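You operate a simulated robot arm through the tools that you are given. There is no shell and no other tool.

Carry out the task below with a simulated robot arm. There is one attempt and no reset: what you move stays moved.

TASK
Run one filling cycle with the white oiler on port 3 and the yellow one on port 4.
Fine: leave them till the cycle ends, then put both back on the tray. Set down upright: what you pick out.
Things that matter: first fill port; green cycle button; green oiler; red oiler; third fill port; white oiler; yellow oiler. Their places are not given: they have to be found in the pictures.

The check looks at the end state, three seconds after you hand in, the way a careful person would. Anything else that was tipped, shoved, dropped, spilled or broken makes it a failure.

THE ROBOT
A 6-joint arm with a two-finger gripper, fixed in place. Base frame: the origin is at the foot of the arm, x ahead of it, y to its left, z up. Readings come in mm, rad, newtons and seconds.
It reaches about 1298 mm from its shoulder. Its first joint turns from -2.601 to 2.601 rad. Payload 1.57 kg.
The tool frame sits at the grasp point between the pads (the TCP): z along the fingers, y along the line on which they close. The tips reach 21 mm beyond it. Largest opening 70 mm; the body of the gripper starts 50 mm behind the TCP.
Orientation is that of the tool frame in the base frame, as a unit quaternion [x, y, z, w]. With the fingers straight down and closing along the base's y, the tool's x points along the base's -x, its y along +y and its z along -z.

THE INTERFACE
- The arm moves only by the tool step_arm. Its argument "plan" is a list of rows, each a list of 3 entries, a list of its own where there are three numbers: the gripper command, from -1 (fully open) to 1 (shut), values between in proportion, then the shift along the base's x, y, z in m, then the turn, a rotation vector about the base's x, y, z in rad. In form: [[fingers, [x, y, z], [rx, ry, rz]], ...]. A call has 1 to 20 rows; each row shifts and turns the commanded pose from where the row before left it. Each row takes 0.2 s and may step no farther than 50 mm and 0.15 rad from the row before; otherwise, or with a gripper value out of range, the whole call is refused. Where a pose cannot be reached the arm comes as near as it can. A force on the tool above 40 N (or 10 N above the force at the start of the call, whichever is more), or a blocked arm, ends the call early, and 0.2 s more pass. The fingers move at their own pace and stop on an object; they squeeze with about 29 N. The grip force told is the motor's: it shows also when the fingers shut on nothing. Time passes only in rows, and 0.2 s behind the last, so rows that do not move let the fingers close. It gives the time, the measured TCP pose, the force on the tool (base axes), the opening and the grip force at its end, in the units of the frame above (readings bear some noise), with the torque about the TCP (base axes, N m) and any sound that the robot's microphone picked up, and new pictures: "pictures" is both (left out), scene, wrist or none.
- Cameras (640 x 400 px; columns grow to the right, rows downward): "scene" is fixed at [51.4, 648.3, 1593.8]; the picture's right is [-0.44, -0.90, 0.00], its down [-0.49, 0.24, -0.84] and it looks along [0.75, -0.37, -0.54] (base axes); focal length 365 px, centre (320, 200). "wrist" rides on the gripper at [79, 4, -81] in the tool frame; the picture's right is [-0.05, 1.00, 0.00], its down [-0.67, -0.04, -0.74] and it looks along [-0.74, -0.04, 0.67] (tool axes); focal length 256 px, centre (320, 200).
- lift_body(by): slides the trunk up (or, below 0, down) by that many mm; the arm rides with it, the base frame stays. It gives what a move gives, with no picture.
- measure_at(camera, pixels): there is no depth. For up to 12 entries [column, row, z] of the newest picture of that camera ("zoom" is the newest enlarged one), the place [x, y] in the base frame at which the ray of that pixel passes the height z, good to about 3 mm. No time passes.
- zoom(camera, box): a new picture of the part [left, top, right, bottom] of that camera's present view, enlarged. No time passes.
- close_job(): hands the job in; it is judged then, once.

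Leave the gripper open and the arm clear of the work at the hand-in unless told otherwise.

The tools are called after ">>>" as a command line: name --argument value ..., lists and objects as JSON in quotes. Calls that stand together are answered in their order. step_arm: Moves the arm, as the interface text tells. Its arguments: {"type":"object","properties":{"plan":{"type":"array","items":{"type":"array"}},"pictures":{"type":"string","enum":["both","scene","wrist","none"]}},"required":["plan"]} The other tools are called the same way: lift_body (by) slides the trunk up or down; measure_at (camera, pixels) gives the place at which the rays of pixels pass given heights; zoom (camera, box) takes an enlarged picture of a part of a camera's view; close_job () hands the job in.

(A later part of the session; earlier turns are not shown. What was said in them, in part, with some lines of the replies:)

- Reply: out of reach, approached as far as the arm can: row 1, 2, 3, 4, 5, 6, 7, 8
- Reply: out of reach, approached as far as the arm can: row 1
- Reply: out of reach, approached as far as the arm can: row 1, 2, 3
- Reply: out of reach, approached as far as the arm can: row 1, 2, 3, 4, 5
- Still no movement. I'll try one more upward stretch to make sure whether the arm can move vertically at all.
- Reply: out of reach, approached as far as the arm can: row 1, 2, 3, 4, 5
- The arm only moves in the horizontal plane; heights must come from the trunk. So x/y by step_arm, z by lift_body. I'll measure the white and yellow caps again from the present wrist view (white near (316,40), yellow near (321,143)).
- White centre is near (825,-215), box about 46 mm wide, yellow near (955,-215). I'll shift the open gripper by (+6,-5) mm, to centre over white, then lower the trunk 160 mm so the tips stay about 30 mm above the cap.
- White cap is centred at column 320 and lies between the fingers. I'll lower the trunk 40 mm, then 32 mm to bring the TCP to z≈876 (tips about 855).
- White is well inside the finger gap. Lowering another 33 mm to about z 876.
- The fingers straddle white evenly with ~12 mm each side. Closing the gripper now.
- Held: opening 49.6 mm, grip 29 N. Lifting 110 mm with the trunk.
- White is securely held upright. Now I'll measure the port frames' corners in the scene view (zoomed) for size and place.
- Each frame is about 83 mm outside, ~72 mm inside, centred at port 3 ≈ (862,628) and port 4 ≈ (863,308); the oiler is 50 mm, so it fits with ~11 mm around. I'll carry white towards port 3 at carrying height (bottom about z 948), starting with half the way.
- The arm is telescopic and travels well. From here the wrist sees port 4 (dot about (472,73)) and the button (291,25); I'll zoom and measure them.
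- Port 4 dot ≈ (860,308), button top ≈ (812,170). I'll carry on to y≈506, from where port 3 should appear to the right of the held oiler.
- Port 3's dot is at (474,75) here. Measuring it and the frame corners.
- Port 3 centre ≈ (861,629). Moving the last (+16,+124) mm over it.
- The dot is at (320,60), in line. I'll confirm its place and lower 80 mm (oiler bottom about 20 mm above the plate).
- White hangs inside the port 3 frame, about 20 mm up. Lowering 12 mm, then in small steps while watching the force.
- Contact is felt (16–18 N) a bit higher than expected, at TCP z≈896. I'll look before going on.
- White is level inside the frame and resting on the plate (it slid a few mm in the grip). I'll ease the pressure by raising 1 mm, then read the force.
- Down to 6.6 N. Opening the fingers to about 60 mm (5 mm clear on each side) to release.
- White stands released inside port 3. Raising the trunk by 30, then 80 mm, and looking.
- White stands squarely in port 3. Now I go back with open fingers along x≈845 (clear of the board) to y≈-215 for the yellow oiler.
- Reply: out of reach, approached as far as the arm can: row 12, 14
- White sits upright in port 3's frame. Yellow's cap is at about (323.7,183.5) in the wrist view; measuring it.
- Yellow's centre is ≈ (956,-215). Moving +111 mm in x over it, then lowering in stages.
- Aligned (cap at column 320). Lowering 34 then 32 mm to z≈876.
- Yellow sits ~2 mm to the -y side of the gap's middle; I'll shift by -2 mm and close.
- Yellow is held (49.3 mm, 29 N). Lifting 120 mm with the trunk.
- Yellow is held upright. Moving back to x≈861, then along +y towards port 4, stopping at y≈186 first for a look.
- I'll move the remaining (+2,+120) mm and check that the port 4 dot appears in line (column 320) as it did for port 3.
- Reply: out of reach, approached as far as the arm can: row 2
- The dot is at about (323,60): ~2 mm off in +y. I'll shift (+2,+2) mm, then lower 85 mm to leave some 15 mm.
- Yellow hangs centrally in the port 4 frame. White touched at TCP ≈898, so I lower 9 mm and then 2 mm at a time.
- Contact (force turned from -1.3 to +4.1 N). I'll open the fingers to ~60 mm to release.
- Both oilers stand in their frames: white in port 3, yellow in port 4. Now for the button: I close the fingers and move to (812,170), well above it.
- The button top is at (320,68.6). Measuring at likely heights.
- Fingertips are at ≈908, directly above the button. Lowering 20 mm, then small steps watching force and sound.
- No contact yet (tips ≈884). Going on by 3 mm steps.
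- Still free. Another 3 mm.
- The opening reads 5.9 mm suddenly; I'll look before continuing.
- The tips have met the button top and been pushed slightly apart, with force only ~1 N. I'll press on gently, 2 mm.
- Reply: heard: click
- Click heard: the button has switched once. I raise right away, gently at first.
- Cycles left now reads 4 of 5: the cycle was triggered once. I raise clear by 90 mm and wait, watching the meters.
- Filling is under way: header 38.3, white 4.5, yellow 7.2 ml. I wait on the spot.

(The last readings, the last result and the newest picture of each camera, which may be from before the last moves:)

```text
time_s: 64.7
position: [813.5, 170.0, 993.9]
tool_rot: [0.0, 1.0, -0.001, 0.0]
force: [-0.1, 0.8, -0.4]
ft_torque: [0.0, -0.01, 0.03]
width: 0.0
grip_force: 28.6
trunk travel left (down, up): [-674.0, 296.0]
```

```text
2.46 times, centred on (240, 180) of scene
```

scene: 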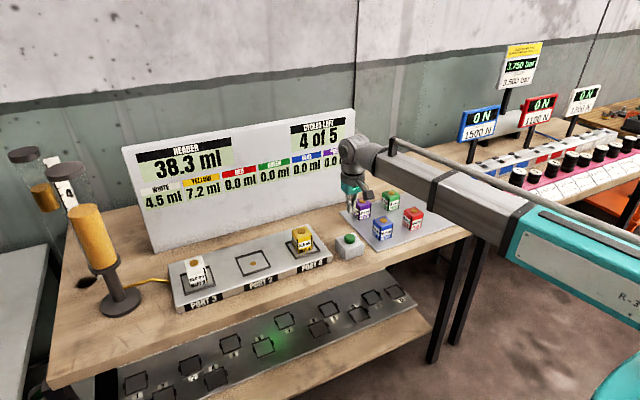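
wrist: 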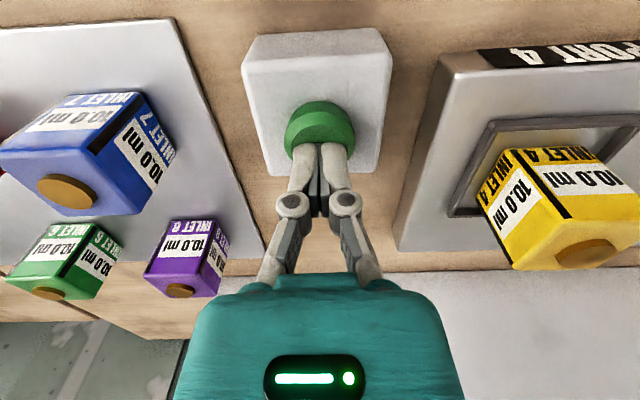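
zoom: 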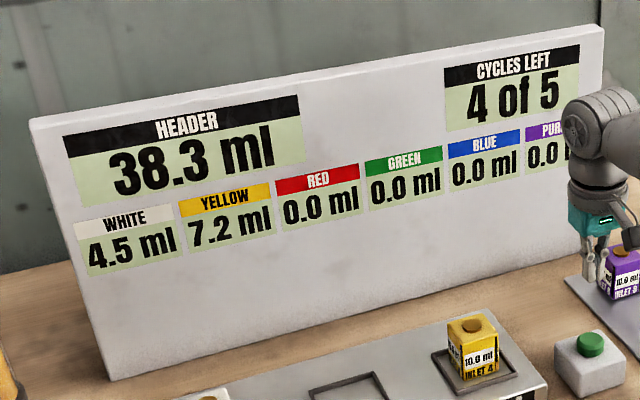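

The figures haven't changed for 2 s (38.3 + 4.5 + 7.2 = 50.0). I'll wait another 4 s to be sure the cycle has ended.

>>> step_arm --plan '[[1, [0, 0, 0], [0, 0, 0]], [1, [0, 0, 0], [0, 0, 0]], [1, [0, 0, 0], [0, 0, 0]], [1, [0, 0, 0], [0, 0, 0]], [1, [0, 0, 0], [0, 0, 0]], [1, [0, 0, 0], [0, 0, 0]], [1, [0, 0, 0], [0, 0, 0]], [1, [0, 0, 0], [0, 0, 0]], [1, [0, 0, 0], [0, 0, 0]], [1, [0, 0, 0], [0, 0, 0]], [1, [0, 0, 0], [0, 0, 0]], [1, [0, 0, 0], [0, 0, 0]], [1, [0, 0, 0], [0, 0, 0]], [1, [0, 0, 0], [0, 0, 0]], [1, [0, 0, 0], [0, 0, 0]], [1, [0, 0, 0], [0, 0, 0]], [1, [0, 0, 0], [0, 0, 0]], [1, [0, 0, 0], [0, 0, 0]], [1, [0, 0, 0], [0, 0, 0]], [1, [0, 0, 0], [0, 0, 0]]]' --pictures "both"

>>> zoom --camera "scene" --box '[110, 100, 370, 260]'

>>> zoom --camera "scene" --box '[0, 130, 200, 330]'

>>> zoom --camera "scene" --box '[160, 200, 384, 320]'

```text
time_s: 68.9
position: [813.0, 169.3, 992.2]
tool_rot: [0.0, 1.0, 0.0, 0.0]
force: [0.2, 0.7, -1.1]
ft_torque: [0.0, -0.01, 0.03]
width: 0.0
grip_force: 28.6
trunk travel left (down, up): [-674.0, 296.0]
```

scene: 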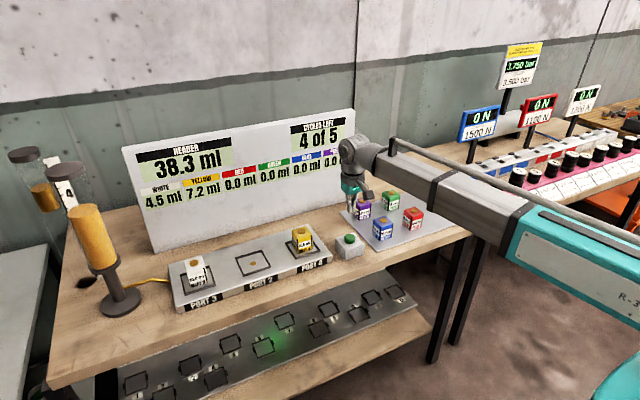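
wrist: 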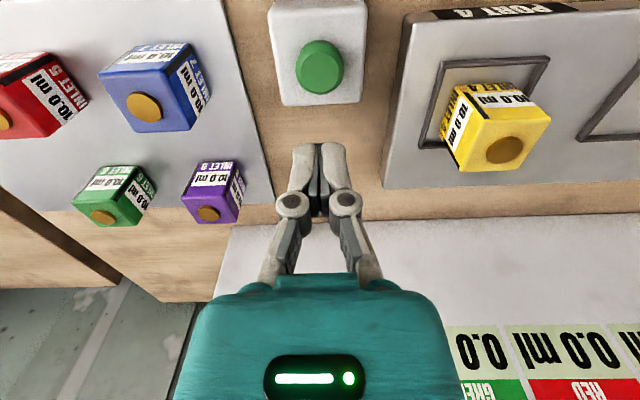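

```text
2.46 times, centred on (240, 180) of scene
```

zoom: 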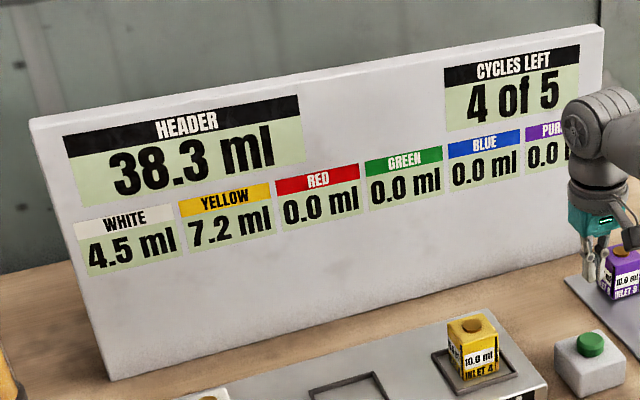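

```text
2.00 times, centred on (100, 230) of scene
```

zoom: 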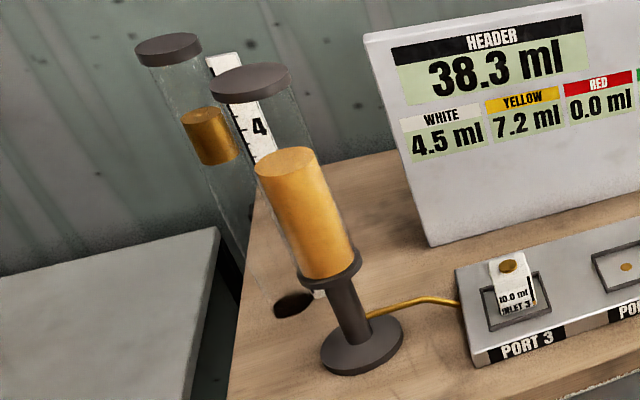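

```text
2.86 times, centred on (272, 260) of scene
```

zoom: 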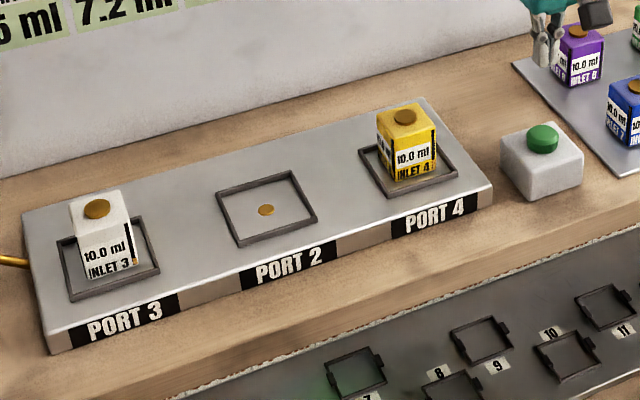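

The meters are steady for over 6 s and the header has stopped dropping: cycle ended. Now I fetch yellow from port 4: fingers open, moving to (862,309).

>>> step_arm --plan '[[-1, [0.01, 0.02, 0], [0, 0, 0]], [-1, [0.01, 0.03, 0], [0, 0, 0]], [-1, [0.01, 0.03, 0], [0, 0, 0]], [-1, [0.01, 0.03, 0], [0, 0, 0]], [-1, [0.0095, 0.0295, 0], [0, 0, 0]], [-1, [0, 0, 0], [0, 0, 0]], [-1, [0, 0, 0], [0, 0, 0]]]' --pictures "both"

>>> zoom --camera "wrist" --box '[220, 0, 420, 130]'

```text
time_s: 70.5
position: [861.6, 309.9, 992.2]
tool_rot: [0.0, 1.0, 0.0, 0.001]
force: [0.6, -0.5, 0.4]
ft_torque: [0.0, 0.05, 0.02]
width: 69.7
grip_force: 0.0
trunk travel left (down, up): [-674.0, 296.0]
```

scene: 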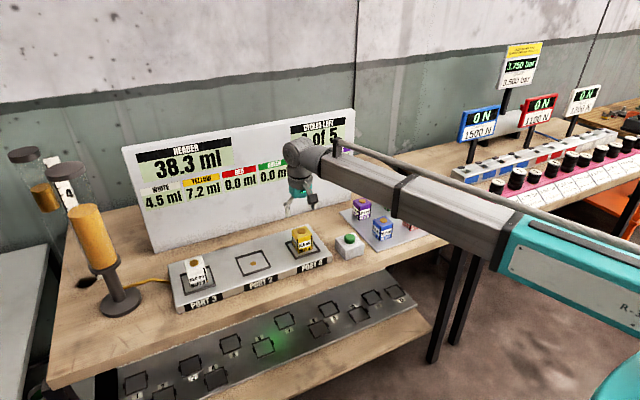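
wrist: 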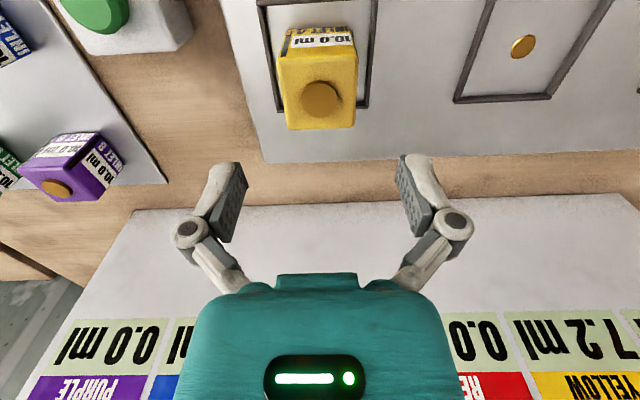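

```text
3.08 times, centred on (320, 65) of wrist
```

zoom: 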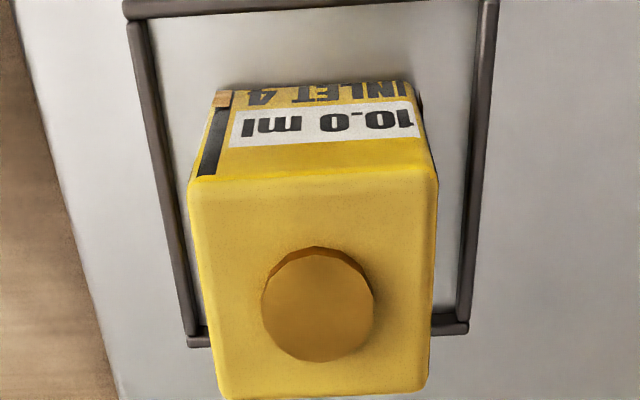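

Yellow's cap is at column 320, aligned. Lowering 60 then 33 mm to TCP ≈899 (its release height).

>>> lift_body --by -60

>>> lift_body --by -33

>>> step_arm --plan '[[-1, [0, 0, 0], [0, 0, 0]]]' --pictures "wrist"

```text
time_s: 71.5
position: [861.4, 310.1, 933.1]
tool_rot: [0.0, 1.0, 0.0, 0.0]
force: [0.0, -0.3, 0.0]
ft_torque: [0.0, 0.01, 0.02]
width: 70.1
grip_force: 0.1
trunk travel left (down, up): [-614.0, 356.0]
```

```text
time_s: 72.3
position: [860.8, 309.8, 899.3]
tool_rot: [0.0, 1.0, 0.001, 0.0]
force: [-0.1, -0.6, 0.1]
ft_torque: [-0.02, -0.01, -0.03]
width: 70.2
grip_force: 0.1
trunk travel left (down, up): [-581.0, 389.0]
```

```text
time_s: 72.7
position: [860.3, 310.2, 899.5]
tool_rot: [0.0, 1.0, 0.0, 0.0]
force: [0.2, -0.4, -0.3]
ft_torque: [0.0, 0.0, 0.01]
width: 70.1
grip_force: 0.1
trunk travel left (down, up): [-581.0, 389.0]
```

wrist: 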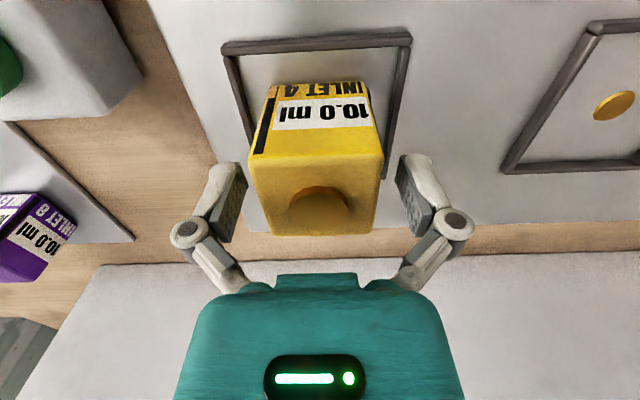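

Yellow is between the fingers, ~1.5 mm towards -y. Small correction, then close.

>>> step_arm --plan '[[-1, [0, -0.0015, 0], [0, 0, 0]], [-1, [0, 0, 0], [0, 0, 0]], [1, [0, 0, 0], [0, 0, 0]], [1, [0, 0, 0], [0, 0, 0]], [1, [0, 0, 0], [0, 0, 0]], [1, [0, 0, 0], [0, 0, 0]], [1, [0, 0, 0], [0, 0, 0]]]' --pictures "none"

>>> lift_body --by 15

>>> lift_body --by 90

>>> step_arm --plan '[[1, [0, 0, 0], [0, 0, 0]]]' --pictures "both"

```text
time_s: 74.3
position: [862.2, 309.8, 899.2]
tool_rot: [0.001, 1.0, 0.0, 0.0]
force: [0.1, 1.0, 5.4]
ft_torque: [0.04, 0.03, -0.01]
width: 49.3
grip_force: 28.7
trunk travel left (down, up): [-581.0, 389.0]
```

```text
time_s: 74.9
position: [860.3, 309.0, 915.2]
tool_rot: [0.0, 1.0, 0.0, 0.0]
force: [0.4, -0.3, -1.3]
ft_torque: [0.0, 0.02, 0.0]
width: 49.2
grip_force: 28.9
trunk travel left (down, up): [-596.0, 374.0]
```

```text
time_s: 76.2
position: [861.5, 308.4, 1004.5]
tool_rot: [0.0, 1.0, 0.0, 0.0]
force: [0.2, 0.0, -1.5]
ft_torque: [0.02, -0.03, -0.02]
width: 49.4
grip_force: 29.2
trunk travel left (down, up): [-686.0, 284.0]
```

```text
time_s: 76.6
position: [862.5, 308.1, 1005.2]
tool_rot: [0.0, 1.0, 0.001, 0.001]
force: [0.4, 0.2, -1.0]
ft_torque: [-0.04, 0.02, 0.0]
width: 49.4
grip_force: 29.0
trunk travel left (down, up): [-686.0, 284.0]
```

scene: 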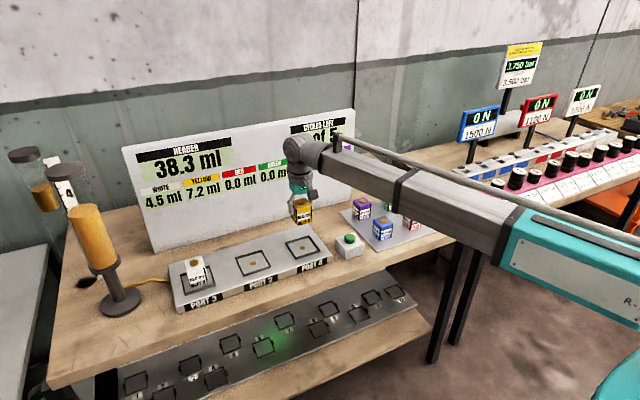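
wrist: 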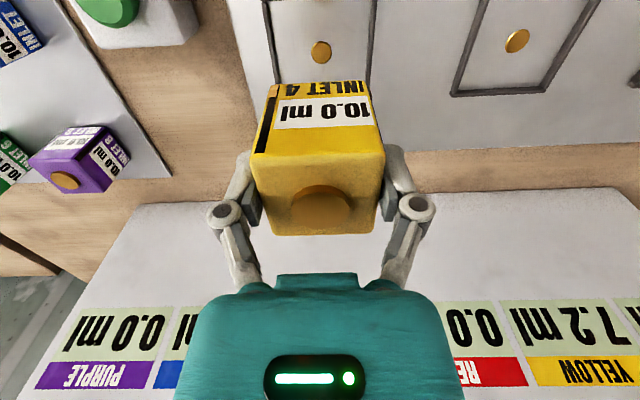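

Yellow is held; moving along -y at x≈862 to y≈-215.

>>> step_arm --plan '[[1, [0, -0.02, 0], [0, 0, 0]], [1, [0, -0.04, 0], [0, 0, 0]], [1, [0, -0.04, 0], [0, 0, 0]], [1, [0, -0.04, 0], [0, 0, 0]], [1, [0, -0.04, 0], [0, 0, 0]], [1, [0, -0.04, 0], [0, 0, 0]], [1, [0, -0.04, 0], [0, 0, 0]], [1, [0, -0.04, 0], [0, 0, 0]], [1, [0, -0.04, 0], [0, 0, 0]], [1, [0, -0.04, 0], [0, 0, 0]], [1, [0, -0.04, 0], [0, 0, 0]], [1, [0, -0.04, 0], [0, 0, 0]], [1, [0, -0.04, 0], [0, 0, 0]], [1, [0, -0.024, 0], [0, 0, 0]], [1, [0, 0, 0], [0, 0, 0]]]' --pictures "both"

```text
time_s: 79.8
position: [861.8, -216.5, 1004.8]
tool_rot: [0.0, 1.0, 0.0, 0.001]
force: [0.8, 0.1, -0.6]
ft_torque: [0.02, 0.04, 0.01]
width: 49.2
grip_force: 28.7
trunk travel left (down, up): [-686.0, 284.0]
```

scene: 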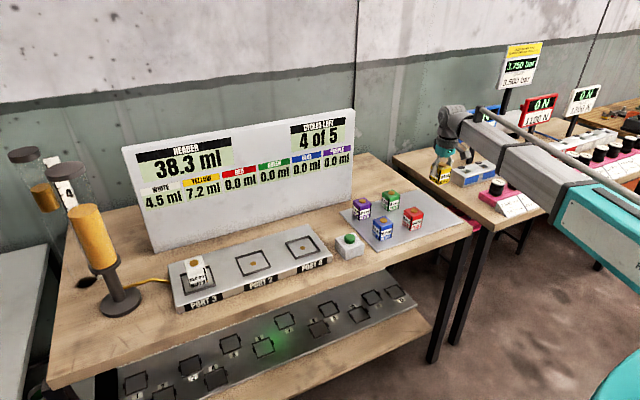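
wrist: 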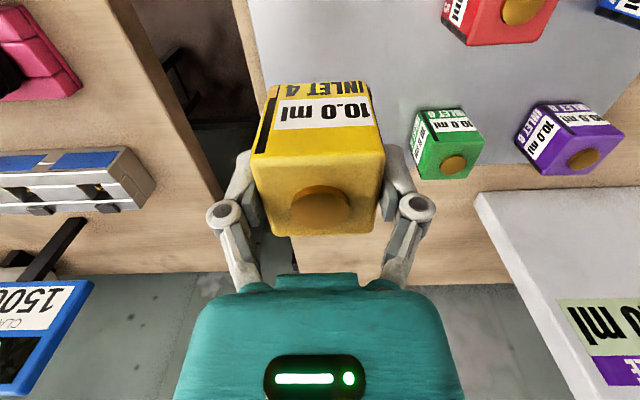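

Moving +90 mm in x to yellow's old place, then lowering 100 mm.

>>> step_arm --plan '[[1, [0.02, 0, 0], [0, 0, 0]], [1, [0.035, 0, 0], [0, 0, 0]], [1, [0.035, 0.0005, 0], [0, 0, 0]], [1, [0, 0, 0], [0, 0, 0]], [1, [0, 0, 0], [0, 0, 0]]]' --pictures "none"

>>> lift_body --by -105

>>> step_arm --plan '[[1, [0, 0, 0], [0, 0, 0]]]' --pictures "both"

>>> zoom --camera "scene" --box '[370, 130, 482, 220]'

```text
time_s: 81.0
position: [952.7, -217.4, 1004.9]
tool_rot: [-0.001, 1.0, 0.0, 0.001]
force: [-0.2, 0.1, -0.6]
ft_torque: [0.0, 0.0, 0.0]
width: 49.4
grip_force: 28.6
trunk travel left (down, up): [-686.0, 284.0]
```

```text
time_s: 82.4
position: [953.7, -217.6, 898.9]
tool_rot: [0.0, 1.0, 0.0, 0.0]
force: [-0.5, 0.5, -0.5]
ft_torque: [0.06, -0.02, -0.02]
width: 49.4
grip_force: 29.1
trunk travel left (down, up): [-581.0, 389.0]
```

```text
time_s: 82.8
position: [952.7, -218.2, 900.2]
tool_rot: [0.0, 1.0, 0.0, 0.0]
force: [-0.3, -0.2, -0.8]
ft_torque: [-0.02, 0.01, 0.02]
width: 49.3
grip_force: 28.7
trunk travel left (down, up): [-581.0, 389.0]
```

scene: 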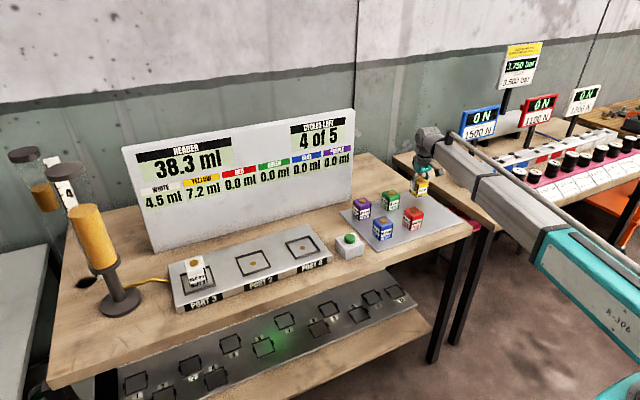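
wrist: 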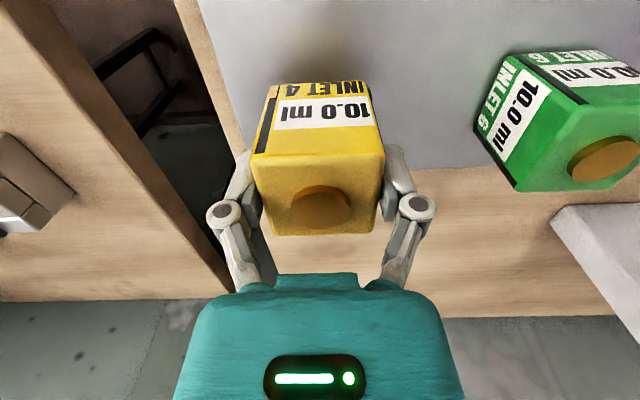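

```text
4.44 times, centred on (426, 175) of scene
```

zoom: 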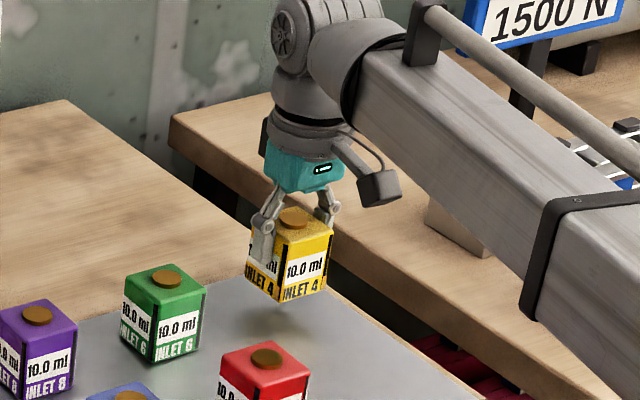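

Yellow hangs over its old place. A +3 mm nudge in y, then lowering 21 mm and 2 mm steps to contact (expected near z 876).

>>> step_arm --plan '[[1, [0, 0.003, 0], [0, 0, 0]], [1, [0, 0, 0], [0, 0, 0]]]' --pictures "none"

>>> lift_body --by -20

>>> lift_body --by -2

```text
time_s: 83.4
position: [953.3, -214.0, 899.2]
tool_rot: [0.0, 1.0, 0.0, -0.001]
force: [0.3, 0.3, -0.4]
ft_torque: [0.02, 0.02, 0.03]
width: 49.8
grip_force: 28.8
trunk travel left (down, up): [-581.0, 389.0]
```

```text
time_s: 84.0
position: [952.9, -213.6, 880.3]
tool_rot: [0.0, 1.0, 0.0, 0.0]
force: [0.4, -0.6, -1.4]
ft_torque: [0.02, 0.0, -0.04]
width: 49.3
grip_force: 29.0
trunk travel left (down, up): [-561.0, 409.0]
```

```text
time_s: 84.5
position: [951.6, -214.1, 877.5]
tool_rot: [0.0, 1.0, 0.0, 0.0]
force: [-0.2, 0.3, -1.7]
ft_torque: [0.0, -0.02, 0.0]
width: 49.7
grip_force: 29.3
trunk travel left (down, up): [-559.0, 411.0]
```

No contact yet. Another 1.5 mm.

>>> lift_body --by -1.5

```text
time_s: 85.1
position: [952.3, -213.7, 876.5]
tool_rot: [0.0, 1.0, 0.0, 0.0]
force: [-0.2, 0.3, -1.3]
ft_torque: [0.01, 0.03, 0.0]
width: 49.3
grip_force: 29.1
trunk travel left (down, up): [-558.0, 412.0]
```

>>> lift_body --by -1

```text
time_s: 85.6
position: [952.9, -214.0, 875.3]
tool_rot: [0.001, 1.0, 0.0, 0.001]
force: [3.3, -1.1, 11.2]
ft_torque: [0.01, -0.03, 0.0]
width: 49.4
grip_force: 28.8
trunk travel left (down, up): [-557.0, 413.0]
```

Contact: 11 N upward. I release with the fingers to 62 mm, then rise.

>>> step_arm --plan '[[-0.55, [0, 0, 0], [0, 0, 0]], [-0.75, [0, 0, 0], [0, 0, 0]], [-0.75, [0, 0, 0], [0, 0, 0]], [-0.75, [0, 0, 0], [0, 0, 0]]]' --pictures "wrist"

>>> lift_body --by 30

>>> lift_body --by 95

>>> step_arm --plan '[[-1, [0, 0, 0], [0, 0, 0]]]' --pictures "both"

>>> zoom --camera "scene" --box '[330, 160, 470, 255]'

```text
time_s: 86.6
position: [952.9, -214.6, 875.7]
tool_rot: [0.0, 1.0, 0.0, 0.0]
force: [0.1, 0.4, 1.3]
ft_torque: [0.02, -0.02, 0.0]
width: 61.2
grip_force: 0.0
trunk travel left (down, up): [-557.0, 413.0]
```

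wrist: 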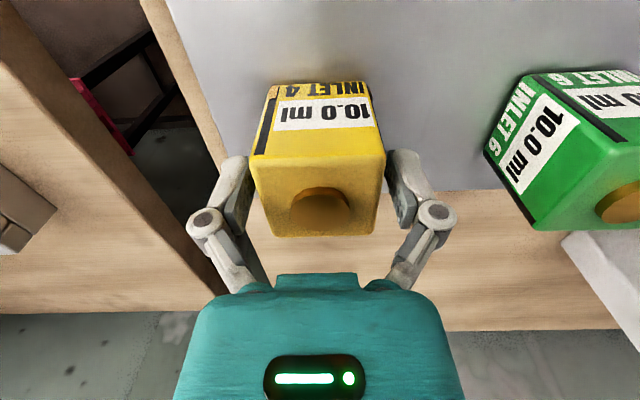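

```text
time_s: 87.3
position: [952.2, -214.1, 904.5]
tool_rot: [0.0, 1.0, -0.001, 0.0]
force: [-0.1, -0.3, 0.4]
ft_torque: [0.0, 0.04, 0.0]
width: 61.6
grip_force: 0.0
trunk travel left (down, up): [-587.0, 383.0]
```

```text
time_s: 88.6
position: [953.7, -213.9, 999.9]
tool_rot: [-0.001, 1.0, 0.001, 0.0]
force: [0.4, 0.9, -0.3]
ft_torque: [-0.03, 0.0, -0.01]
width: 61.1
grip_force: 0.2
trunk travel left (down, up): [-682.0, 288.0]
```

```text
time_s: 89.0
position: [952.6, -213.4, 1000.3]
tool_rot: [0.0, 1.0, 0.0, 0.0]
force: [-0.3, 0.3, 1.4]
ft_torque: [-0.03, -0.03, 0.0]
width: 69.7
grip_force: 0.0
trunk travel left (down, up): [-682.0, 288.0]
```

scene: 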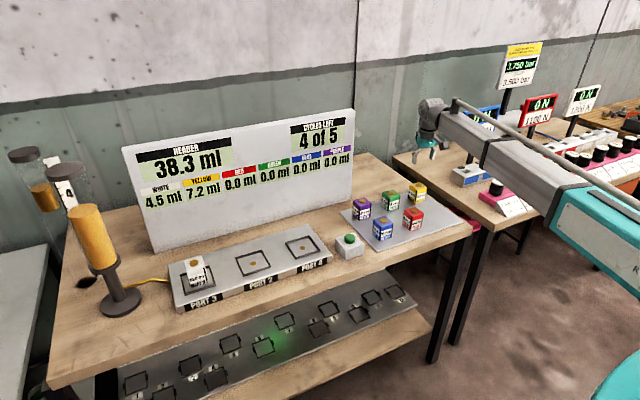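
wrist: 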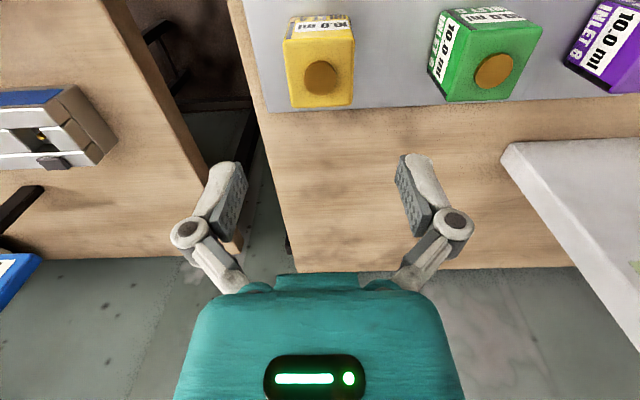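

```text
4.21 times, centred on (400, 208) of scene
```

zoom: 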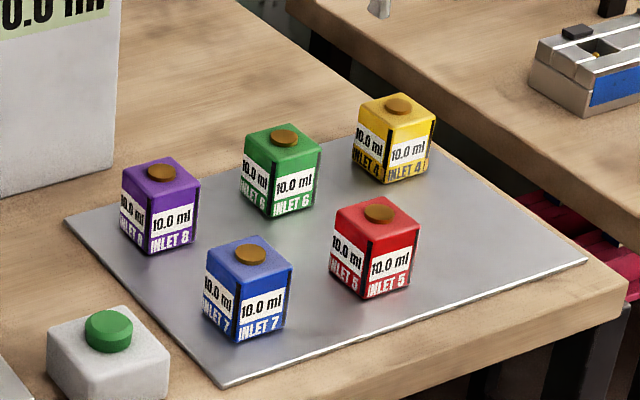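

Yellow is back on the tray, upright. Next: white. First back to x≈862, then along +y to port 3.

>>> step_arm --plan '[[-1, [-0.03, 0, 0], [0, 0, 0]], [-1, [-0.04, 0, 0], [0, 0, 0]], [-1, [-0.021, 0.023, 0], [0, 0, 0]], [-1, [0, 0.045, 0], [0, 0, 0]], [-1, [0, 0.045, 0], [0, 0, 0]], [-1, [0, 0.045, 0], [0, 0, 0]], [-1, [0, 0.045, 0], [0, 0, 0]], [-1, [0, 0.045, 0], [0, 0, 0]], [-1, [0, 0.045, 0], [0, 0, 0]], [-1, [0, 0.045, 0], [0, 0, 0]], [-1, [0, 0.045, 0], [0, 0, 0]], [-1, [0, 0.045, 0], [0, 0, 0]], [-1, [0, 0.045, 0], [0, 0, 0]], [-1, [0, 0.045, 0], [0, 0, 0]], [-1, [0, 0.045, 0], [0, 0, 0]], [-1, [0, 0.045, 0], [0, 0, 0]], [-1, [0, 0.045, 0], [0, 0, 0]], [-1, [0, 0.045, 0], [0, 0, 0]], [-1, [0, 0.045, 0], [0, 0, 0]], [-1, [0, 0.045, 0], [0, 0, 0]]]' --pictures "none"

```text
time_s: 93.2
position: [859.5, 575.9, 1000.2]
tool_rot: [0.0, 1.0, 0.0, 0.0]
force: [0.6, 0.1, 0.0]
ft_torque: [0.02, 0.02, -0.03]
width: 70.1
grip_force: 0.0
out of reach, approached as far as the arm can: row 2, 3, 18
trunk travel left (down, up): [-682.0, 288.0]
```

Now at (859.5,576). Moving (+2,+53) mm over port 3 and looking.

>>> step_arm --plan '[[-1, [0.002, 0.02, 0], [0, 0, 0]], [-1, [0, 0.02, 0], [0, 0, 0]], [-1, [0, 0.0125, 0], [0, 0, 0]], [-1, [0, 0, 0], [0, 0, 0]]]' --pictures "both"

>>> zoom --camera "wrist" --box '[220, 0, 420, 130]'

```text
time_s: 94.2
position: [864.4, 626.4, 999.3]
tool_rot: [0.0, 1.0, -0.001, 0.0]
force: [0.6, 0.6, -0.1]
ft_torque: [0.02, -0.01, -0.04]
width: 70.1
grip_force: 0.1
trunk travel left (down, up): [-682.0, 288.0]
```

scene: 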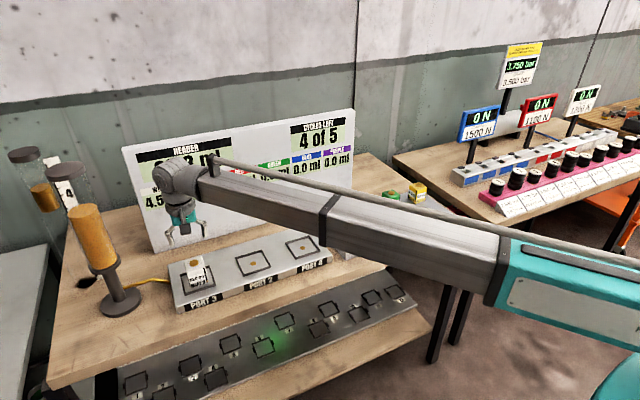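
wrist: 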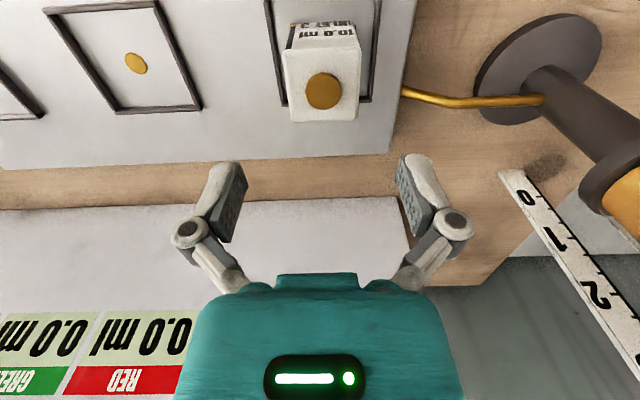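

```text
3.08 times, centred on (320, 65) of wrist
```

zoom: 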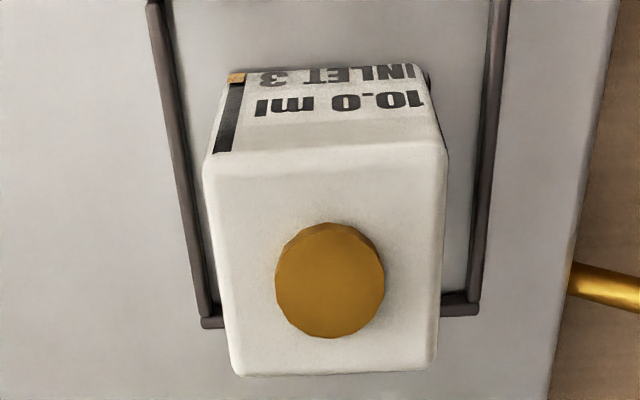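

White's cap appears at (323,91): I need +2.5 mm in y and -2 mm in x. Then lowering 60 and 44 mm (to TCP ≈896).

>>> step_arm --plan '[[-1, [-0.002, 0.0025, 0], [0, 0, 0]], [-1, [0, 0, 0], [0, 0, 0]]]' --pictures "none"

>>> lift_body --by -60

>>> step_arm --plan '[[-1, [0, 0, 0], [0, 0, 0]]]' --pictures "wrist"

```text
time_s: 94.8
position: [860.1, 629.1, 999.7]
tool_rot: [-0.001, 1.0, 0.0, 0.0]
force: [-0.5, -1.0, 0.2]
ft_torque: [0.0, 0.02, 0.01]
width: 70.1
grip_force: 0.0
out of reach, approached as far as the arm can: row 1
trunk travel left (down, up): [-682.0, 288.0]
```

```text
time_s: 95.8
position: [861.3, 627.8, 941.5]
tool_rot: [0.0, 1.0, 0.0, 0.0]
force: [-0.5, -0.1, 0.6]
ft_torque: [0.0, -0.02, 0.01]
width: 70.2
grip_force: 0.0
trunk travel left (down, up): [-622.0, 348.0]
```

```text
time_s: 96.2
position: [861.2, 628.0, 940.3]
tool_rot: [0.0, 1.0, 0.0, 0.0]
force: [1.0, 0.6, 0.1]
ft_torque: [0.01, 0.03, 0.01]
width: 69.7
grip_force: 0.1
trunk travel left (down, up): [-622.0, 348.0]
```

wrist: 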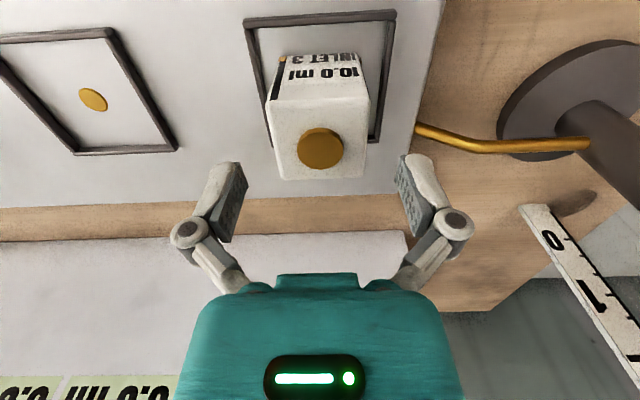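

Aligned (cap at column 320). Lowering 44 mm and checking.

>>> lift_body --by -44

>>> step_arm --plan '[[-1, [0, 0, 0], [0, 0, 0]]]' --pictures "wrist"

```text
time_s: 97.1
position: [861.4, 628.8, 895.8]
tool_rot: [0.0, 1.0, 0.0, 0.001]
force: [-0.2, 0.2, 0.1]
ft_torque: [-0.01, -0.02, 0.02]
width: 70.0
grip_force: 0.0
trunk travel left (down, up): [-578.0, 392.0]
```

```text
time_s: 97.5
position: [859.6, 628.6, 896.2]
tool_rot: [0.0, 1.0, 0.001, -0.001]
force: [-0.8, 0.0, -0.7]
ft_torque: [-0.04, 0.01, -0.03]
width: 70.1
grip_force: 0.1
trunk travel left (down, up): [-578.0, 392.0]
```

wrist: 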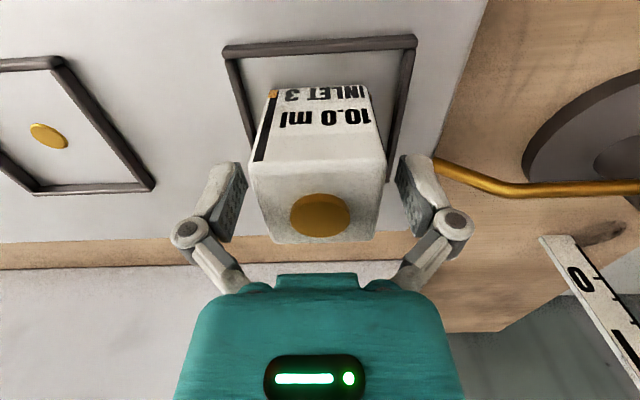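

White is between the fingers. Closing and lifting.

>>> step_arm --plan '[[1, [0, 0, 0], [0, 0, 0]], [1, [0, 0, 0], [0, 0, 0]], [1, [0, 0, 0], [0, 0, 0]], [1, [0, 0, 0], [0, 0, 0]], [1, [0, 0, 0], [0, 0, 0]]]' --pictures "none"

>>> lift_body --by 15

>>> lift_body --by 90

>>> step_arm --plan '[[1, [0, 0, 0], [0, 0, 0]]]' --pictures "both"

```text
time_s: 98.7
position: [860.4, 628.9, 896.2]
tool_rot: [0.0, 1.0, 0.001, 0.0]
force: [1.3, 2.0, 2.2]
ft_torque: [-0.07, -0.02, 0.01]
width: 49.8
grip_force: 29.1
trunk travel left (down, up): [-578.0, 392.0]
```

```text
time_s: 99.3
position: [860.9, 628.3, 911.4]
tool_rot: [0.0, 1.0, 0.0, 0.0]
force: [-1.2, -0.1, -0.8]
ft_torque: [0.0, -0.05, 0.0]
width: 49.6
grip_force: 29.2
trunk travel left (down, up): [-593.0, 377.0]
```

```text
time_s: 100.6
position: [862.0, 627.3, 1000.9]
tool_rot: [0.0, 1.0, 0.001, 0.0]
force: [-0.2, 0.3, -1.0]
ft_torque: [-0.01, 0.02, -0.02]
width: 49.5
grip_force: 29.0
trunk travel left (down, up): [-683.0, 287.0]
```

```text
time_s: 101.0
position: [861.2, 627.9, 1000.4]
tool_rot: [0.0, 1.0, 0.0, 0.0]
force: [-0.1, 0.1, -1.3]
ft_torque: [-0.03, 0.0, 0.01]
width: 49.3
grip_force: 29.2
trunk travel left (down, up): [-683.0, 287.0]
```

scene: 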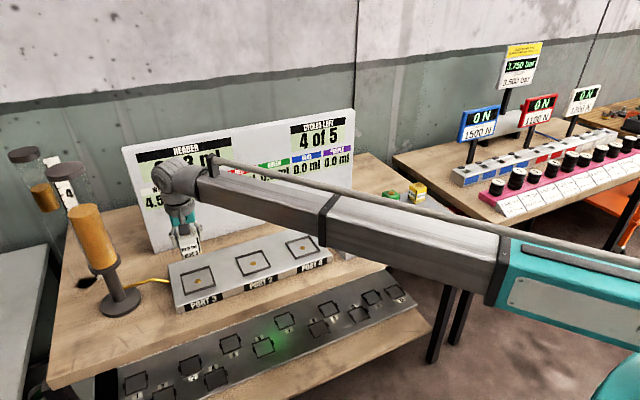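
wrist: 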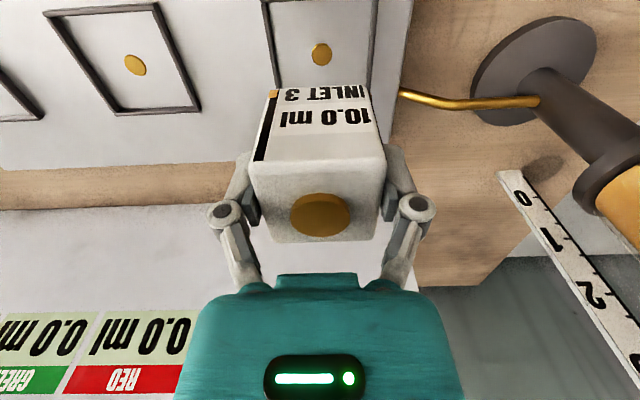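

White is held upright. Carrying it back along -y to its old place, ~(826,-215).

>>> step_arm --plan '[[1, [0, -0.02, 0], [0, 0, 0]], [1, [-0.002, -0.043, 0], [0, 0, 0]], [1, [-0.002, -0.043, 0], [0, 0, 0]], [1, [-0.002, -0.043, 0], [0, 0, 0]], [1, [-0.002, -0.043, 0], [0, 0, 0]], [1, [-0.002, -0.043, 0], [0, 0, 0]], [1, [-0.002, -0.043, 0], [0, 0, 0]], [1, [-0.002, -0.043, 0], [0, 0, 0]], [1, [-0.002, -0.043, 0], [0, 0, 0]], [1, [-0.002, -0.043, 0], [0, 0, 0]], [1, [-0.002, -0.043, 0], [0, 0, 0]], [1, [-0.002, -0.043, 0], [0, 0, 0]], [1, [-0.002, -0.043, 0], [0, 0, 0]], [1, [-0.002, -0.043, 0], [0, 0, 0]], [1, [-0.002, -0.043, 0], [0, 0, 0]], [1, [-0.002, -0.043, 0], [0, 0, 0]], [1, [-0.002, -0.043, 0], [0, 0, 0]], [1, [-0.002, -0.043, 0], [0, 0, 0]], [1, [0, -0.02, 0], [0, 0, 0]], [1, [0, 0, 0], [0, 0, 0]]]' --pictures "wrist"

```text
time_s: 105.2
position: [825.2, -140.7, 1000.0]
tool_rot: [0.001, 1.0, 0.0, 0.001]
force: [0.0, 0.4, -1.9]
ft_torque: [0.02, 0.04, 0.0]
width: 49.3
grip_force: 29.0
out of reach, approached as far as the arm can: row 13
trunk travel left (down, up): [-683.0, 287.0]
```

wrist: 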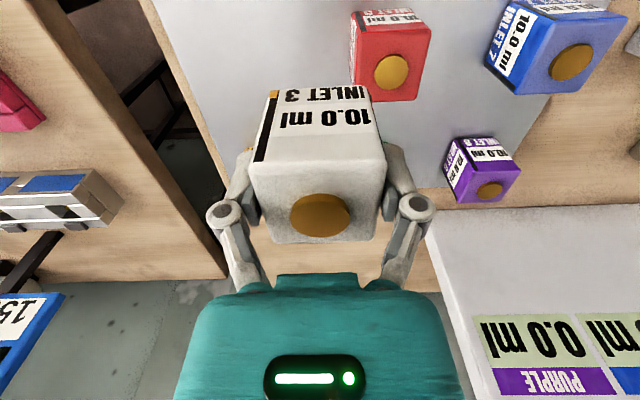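

Now at (825,-141). Moving the remaining -74 mm in y, then lowering 100 mm.

>>> step_arm --plan '[[1, [0, -0.025, 0], [0, 0, 0]], [1, [0, -0.03, 0], [0, 0, 0]], [1, [0, -0.019, 0], [0, 0, 0]], [1, [0, 0, 0], [0, 0, 0]], [1, [0, 0, 0], [0, 0, 0]]]' --pictures "both"

>>> lift_body --by -100

>>> step_arm --plan '[[1, [0, 0, 0], [0, 0, 0]]]' --pictures "both"

>>> zoom --camera "scene" --box '[370, 140, 482, 230]'

```text
time_s: 106.4
position: [828.3, -217.7, 1001.1]
tool_rot: [0.001, 1.0, 0.0, 0.0]
force: [0.1, -0.5, -0.4]
ft_torque: [-0.02, 0.01, 0.01]
width: 49.5
grip_force: 29.2
trunk travel left (down, up): [-683.0, 287.0]
```

scene: 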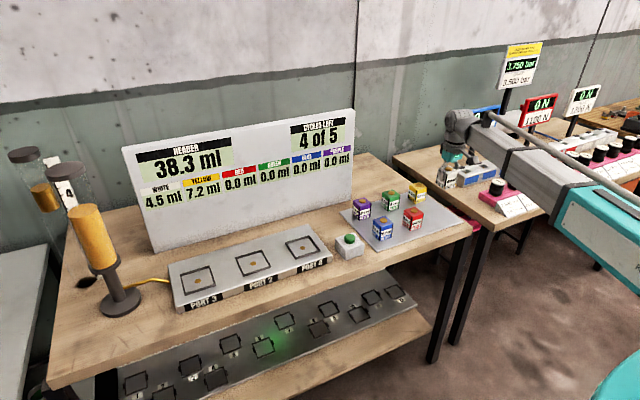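
wrist: 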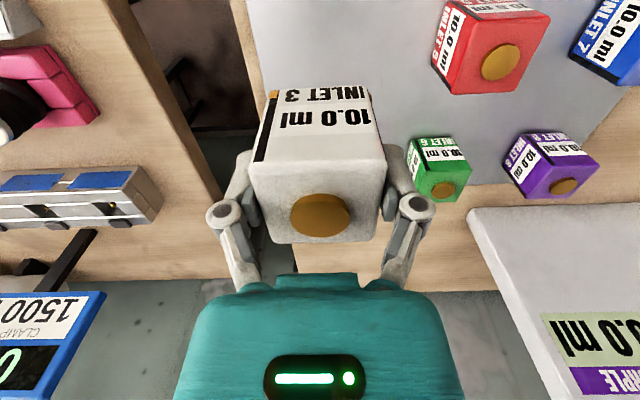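

```text
time_s: 107.7
position: [828.3, -217.0, 901.4]
tool_rot: [0.0, 1.0, 0.0, 0.0]
force: [0.4, -0.4, -1.3]
ft_torque: [-0.02, 0.0, 0.01]
width: 49.2
grip_force: 29.2
trunk travel left (down, up): [-583.0, 387.0]
```

```text
time_s: 108.1
position: [828.9, -217.3, 901.9]
tool_rot: [0.0, 1.0, 0.0, 0.0]
force: [1.4, -0.5, -1.2]
ft_torque: [0.03, 0.0, 0.01]
width: 49.2
grip_force: 28.8
trunk travel left (down, up): [-583.0, 387.0]
```

scene: 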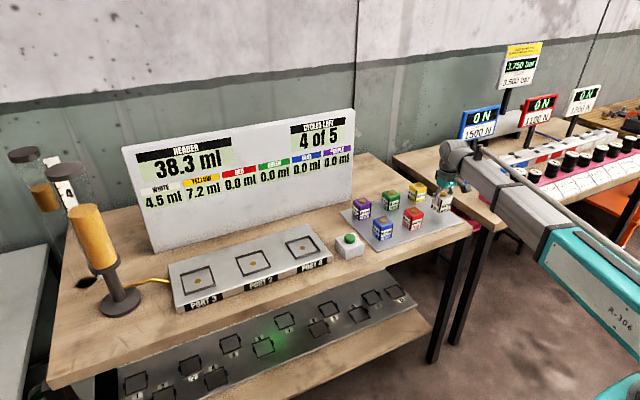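
wrist: 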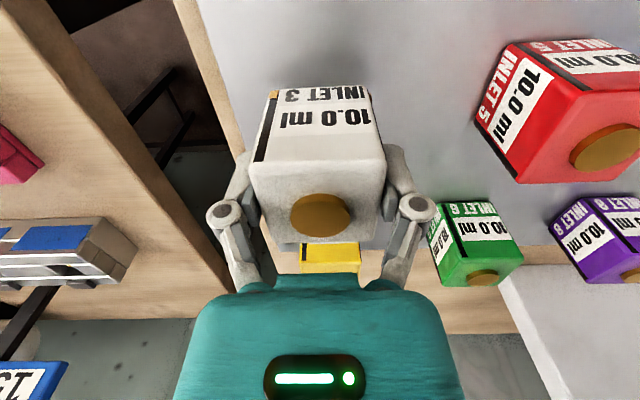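

```text
4.44 times, centred on (426, 185) of scene
```

zoom: 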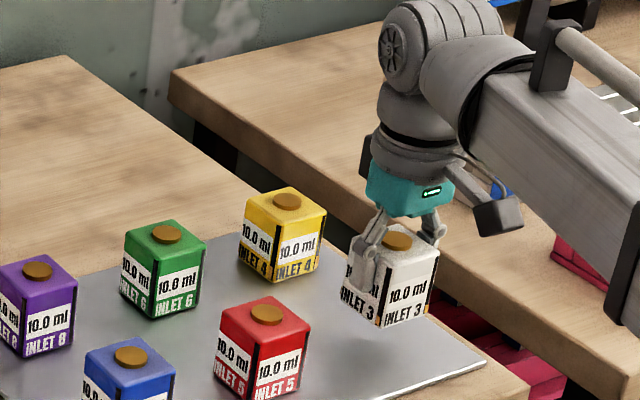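

White hangs over its place. Lowering 24 mm then small steps; contact expected near TCP 872.

>>> step_arm --plan '[[1, [-0.002, 0.002, 0], [0, 0, 0]], [1, [0, 0, 0], [0, 0, 0]]]' --pictures "none"

>>> lift_body --by -23

>>> lift_body --by -2

```text
time_s: 108.7
position: [826.6, -213.9, 900.4]
tool_rot: [0.0, 1.0, 0.0, 0.0]
force: [-0.5, -0.4, -1.3]
ft_torque: [0.0, -0.02, 0.01]
width: 49.3
grip_force: 29.3
trunk travel left (down, up): [-583.0, 387.0]
```

```text
time_s: 109.4
position: [826.0, -214.2, 878.5]
tool_rot: [0.001, 1.0, 0.0, 0.0]
force: [-0.5, -0.3, -0.7]
ft_torque: [0.01, 0.0, -0.02]
width: 49.5
grip_force: 29.3
trunk travel left (down, up): [-560.0, 410.0]
```

```text
time_s: 109.9
position: [827.0, -214.7, 875.6]
tool_rot: [0.0, 1.0, 0.0, 0.0]
force: [-0.2, 0.0, -0.1]
ft_torque: [0.01, 0.01, 0.0]
width: 49.6
grip_force: 29.0
trunk travel left (down, up): [-558.0, 412.0]
```

Still free. Another 1.5 mm.

>>> lift_body --by -1.5

```text
time_s: 110.4
position: [827.0, -212.3, 875.6]
tool_rot: [0.0, 1.0, 0.0, 0.0]
force: [0.1, 0.0, -0.2]
ft_torque: [-0.01, -0.02, 0.02]
width: 49.6
grip_force: 29.2
trunk travel left (down, up): [-556.0, 414.0]
```

>>> lift_body --by -1

```text
time_s: 110.9
position: [827.0, -213.6, 872.9]
tool_rot: [0.001, 1.0, -0.001, 0.0]
force: [0.5, 0.8, -0.8]
ft_torque: [0.02, -0.02, 0.0]
width: 49.4
grip_force: 28.8
trunk travel left (down, up): [-555.0, 415.0]
```

Free yet (-0.8 N). Another 1 mm.

>>> lift_body --by -1

```text
time_s: 111.4
position: [827.5, -213.7, 873.5]
tool_rot: [0.001, 1.0, 0.001, 0.0]
force: [-0.2, 0.7, -1.4]
ft_torque: [0.01, 0.01, 0.02]
width: 49.6
grip_force: 29.1
trunk travel left (down, up): [-554.0, 416.0]
```

>>> lift_body --by -1

```text
time_s: 111.9
position: [826.0, -213.3, 872.5]
tool_rot: [0.0, 1.0, 0.0, 0.001]
force: [3.8, -1.1, 11.1]
ft_torque: [-0.03, 0.0, -0.01]
width: 49.1
grip_force: 29.4
trunk travel left (down, up): [-553.0, 417.0]
```

Contact: 11 N. Releasing to ~61 mm, then rising.

>>> step_arm --plan '[[-0.55, [0, 0, 0], [0, 0, 0]], [-0.75, [0, 0, 0], [0, 0, 0]], [-0.75, [0, 0, 0], [0, 0, 0]], [-0.75, [0, 0, 0], [0, 0, 0]]]' --pictures "wrist"

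>>> lift_body --by 30

>>> lift_body --by 150

>>> step_arm --plan '[[-1, [0, 0, 0], [0, 0, 0]], [-1, [0, 0, 0], [0, 0, 0]]]' --pictures "both"

>>> zoom --camera "scene" --box '[330, 160, 470, 255]'

```text
time_s: 112.9
position: [826.9, -214.7, 871.3]
tool_rot: [0.0, 1.0, 0.0, -0.001]
force: [0.5, 1.5, 0.1]
ft_torque: [0.01, 0.01, -0.02]
width: 61.3
grip_force: 0.1
trunk travel left (down, up): [-553.0, 417.0]
```

wrist: 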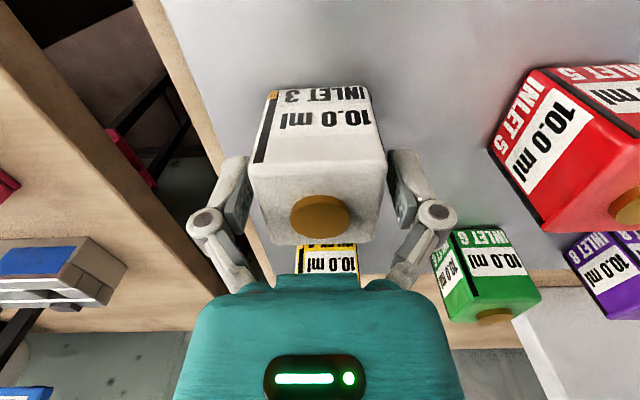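

```text
time_s: 113.7
position: [826.6, -214.4, 902.1]
tool_rot: [0.0, 1.0, -0.001, 0.0]
force: [0.3, -0.4, -0.1]
ft_torque: [0.01, -0.02, 0.01]
width: 61.3
grip_force: 0.0
trunk travel left (down, up): [-583.0, 387.0]
```

```text
time_s: 115.4
position: [826.2, -214.1, 1050.9]
tool_rot: [0.0, 1.0, 0.0, 0.0]
force: [-0.2, -0.7, 0.1]
ft_torque: [-0.01, 0.03, 0.01]
width: 61.5
grip_force: 0.0
trunk travel left (down, up): [-733.0, 237.0]
```

```text
time_s: 116.0
position: [826.2, -213.8, 1051.0]
tool_rot: [0.0, 1.0, -0.001, 0.0]
force: [-0.9, -0.1, 0.4]
ft_torque: [0.01, 0.0, 0.01]
width: 70.1
grip_force: 0.0
trunk travel left (down, up): [-733.0, 237.0]
```

scene: 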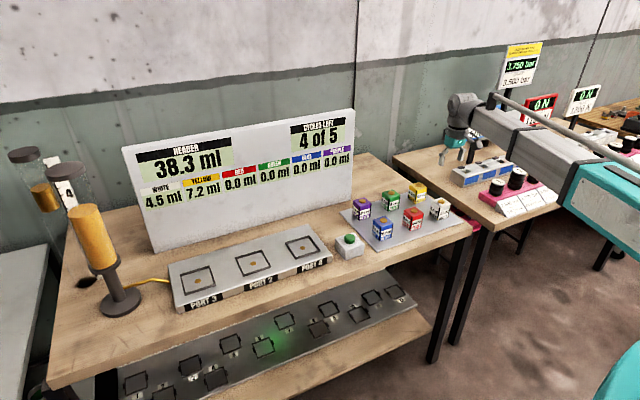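
wrist: 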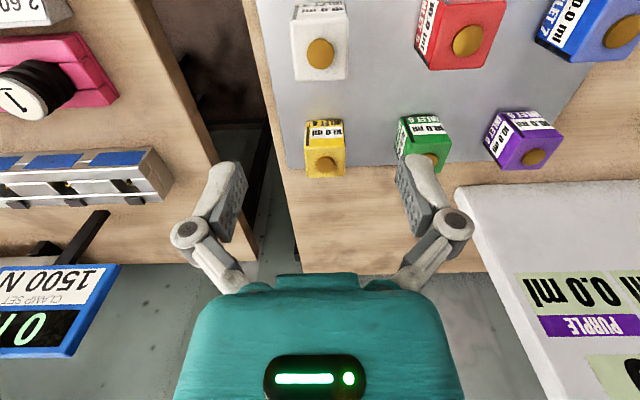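

```text
4.21 times, centred on (400, 208) of scene
```

zoom: 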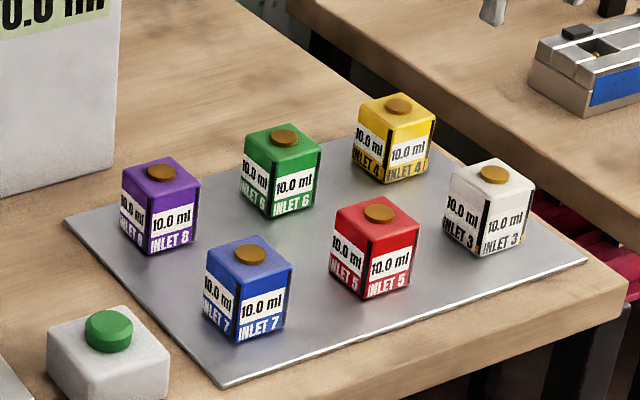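

All six oilers stand upright on the tray, white and yellow filled, one cycle used. I raise the trunk another 150 mm and draw the open gripper back to clear the work.

>>> lift_body --by 150

>>> step_arm --plan '[[-1, [-0.03, 0.015, 0], [0, 0, 0]], [-1, [-0.04, 0.02, 0], [0, 0, 0]], [-1, [-0.04, 0.02, 0], [0, 0, 0]], [-1, [-0.04, 0.02, 0], [0, 0, 0]], [-1, [-0.01, 0.01, 0], [0, 0, 0]], [-1, [0, 0, 0], [0, 0, 0]]]' --pictures "both"

>>> zoom --camera "scene" --box '[110, 100, 470, 320]'

```text
time_s: 117.8
position: [826.4, -213.8, 1201.9]
tool_rot: [0.0, 1.0, 0.0, 0.0]
force: [-0.7, -0.2, 0.1]
ft_torque: [0.04, -0.02, 0.0]
width: 70.0
grip_force: 0.0
trunk travel left (down, up): [-883.0, 87.0]
```

```text
time_s: 119.2
position: [667.8, -129.9, 1202.3]
tool_rot: [-0.001, 1.0, -0.001, 0.0]
force: [0.7, -0.1, 0.3]
ft_torque: [0.04, -0.01, -0.02]
width: 69.9
grip_force: 0.0
out of reach, approached as far as the arm can: row 4
trunk travel left (down, up): [-883.0, 87.0]
```

scene: 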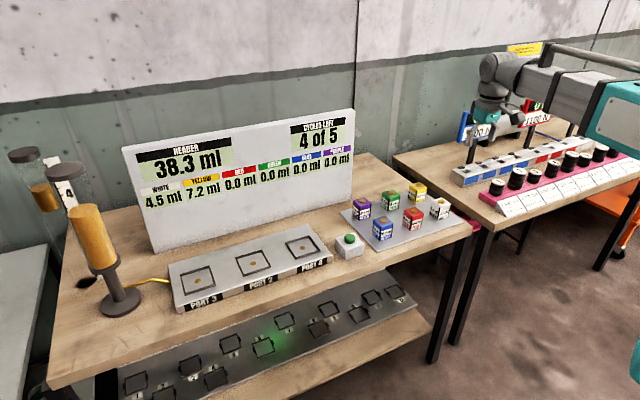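
wrist: 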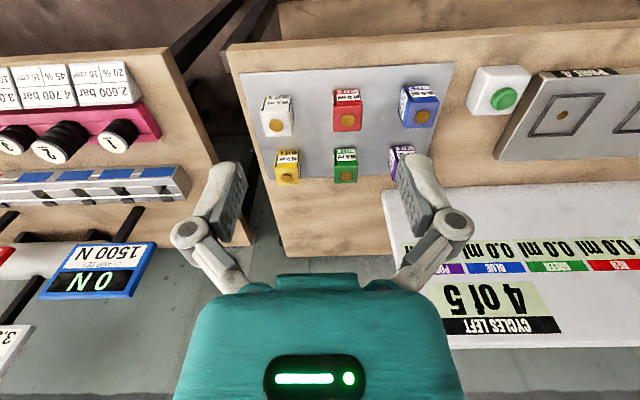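

```text
1.78 times, centred on (290, 210) of scene
```

zoom: 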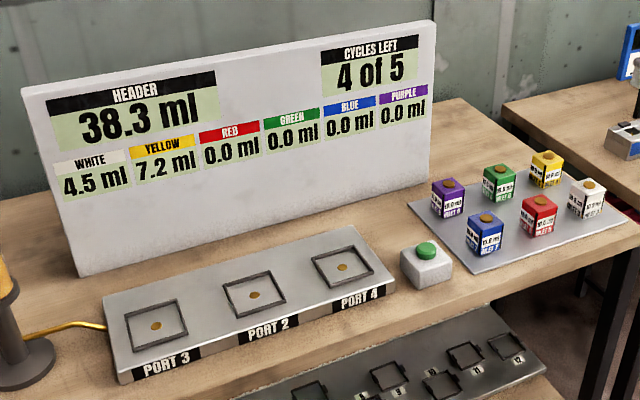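

The ports are empty, both filled oilers are back upright on the tray with the others in their places, the board shows 4 of 5 cycles left, and the gripper is open and clear. Handing in.

>>> close_job

```text
The job is handed in.
```

I ran one filling cycle with the white oiler on port 3 and the yellow one on port 4. I then put both back on the tray, upright and in about their old spots. The job is handed in; I haven't seen the check's result.

- **Fill amounts:** the board read white 4.5 ml and yellow 7.2 ml, with the header down from 50.0 to 38.3 ml. The two fills differ, and both are under the 10.0 ml printed on the oilers.
- **Cycle:** I pressed the green button once and heard one click. The board then showed 4 of 5 cycles left. I left both oilers in place until the readings had been steady for over 6 seconds.
- **Placing white:** I pressed it onto port 3 with about 18 N, and it slid a few millimetres up in the grip. It stayed level and ended up standing properly in the frame.
- **Everything else:** I did not touch the other four oilers. In the last pictures they stood upright in their places, and I saw no spills.

At hand-in the gripper was open and the arm was clear of the table.
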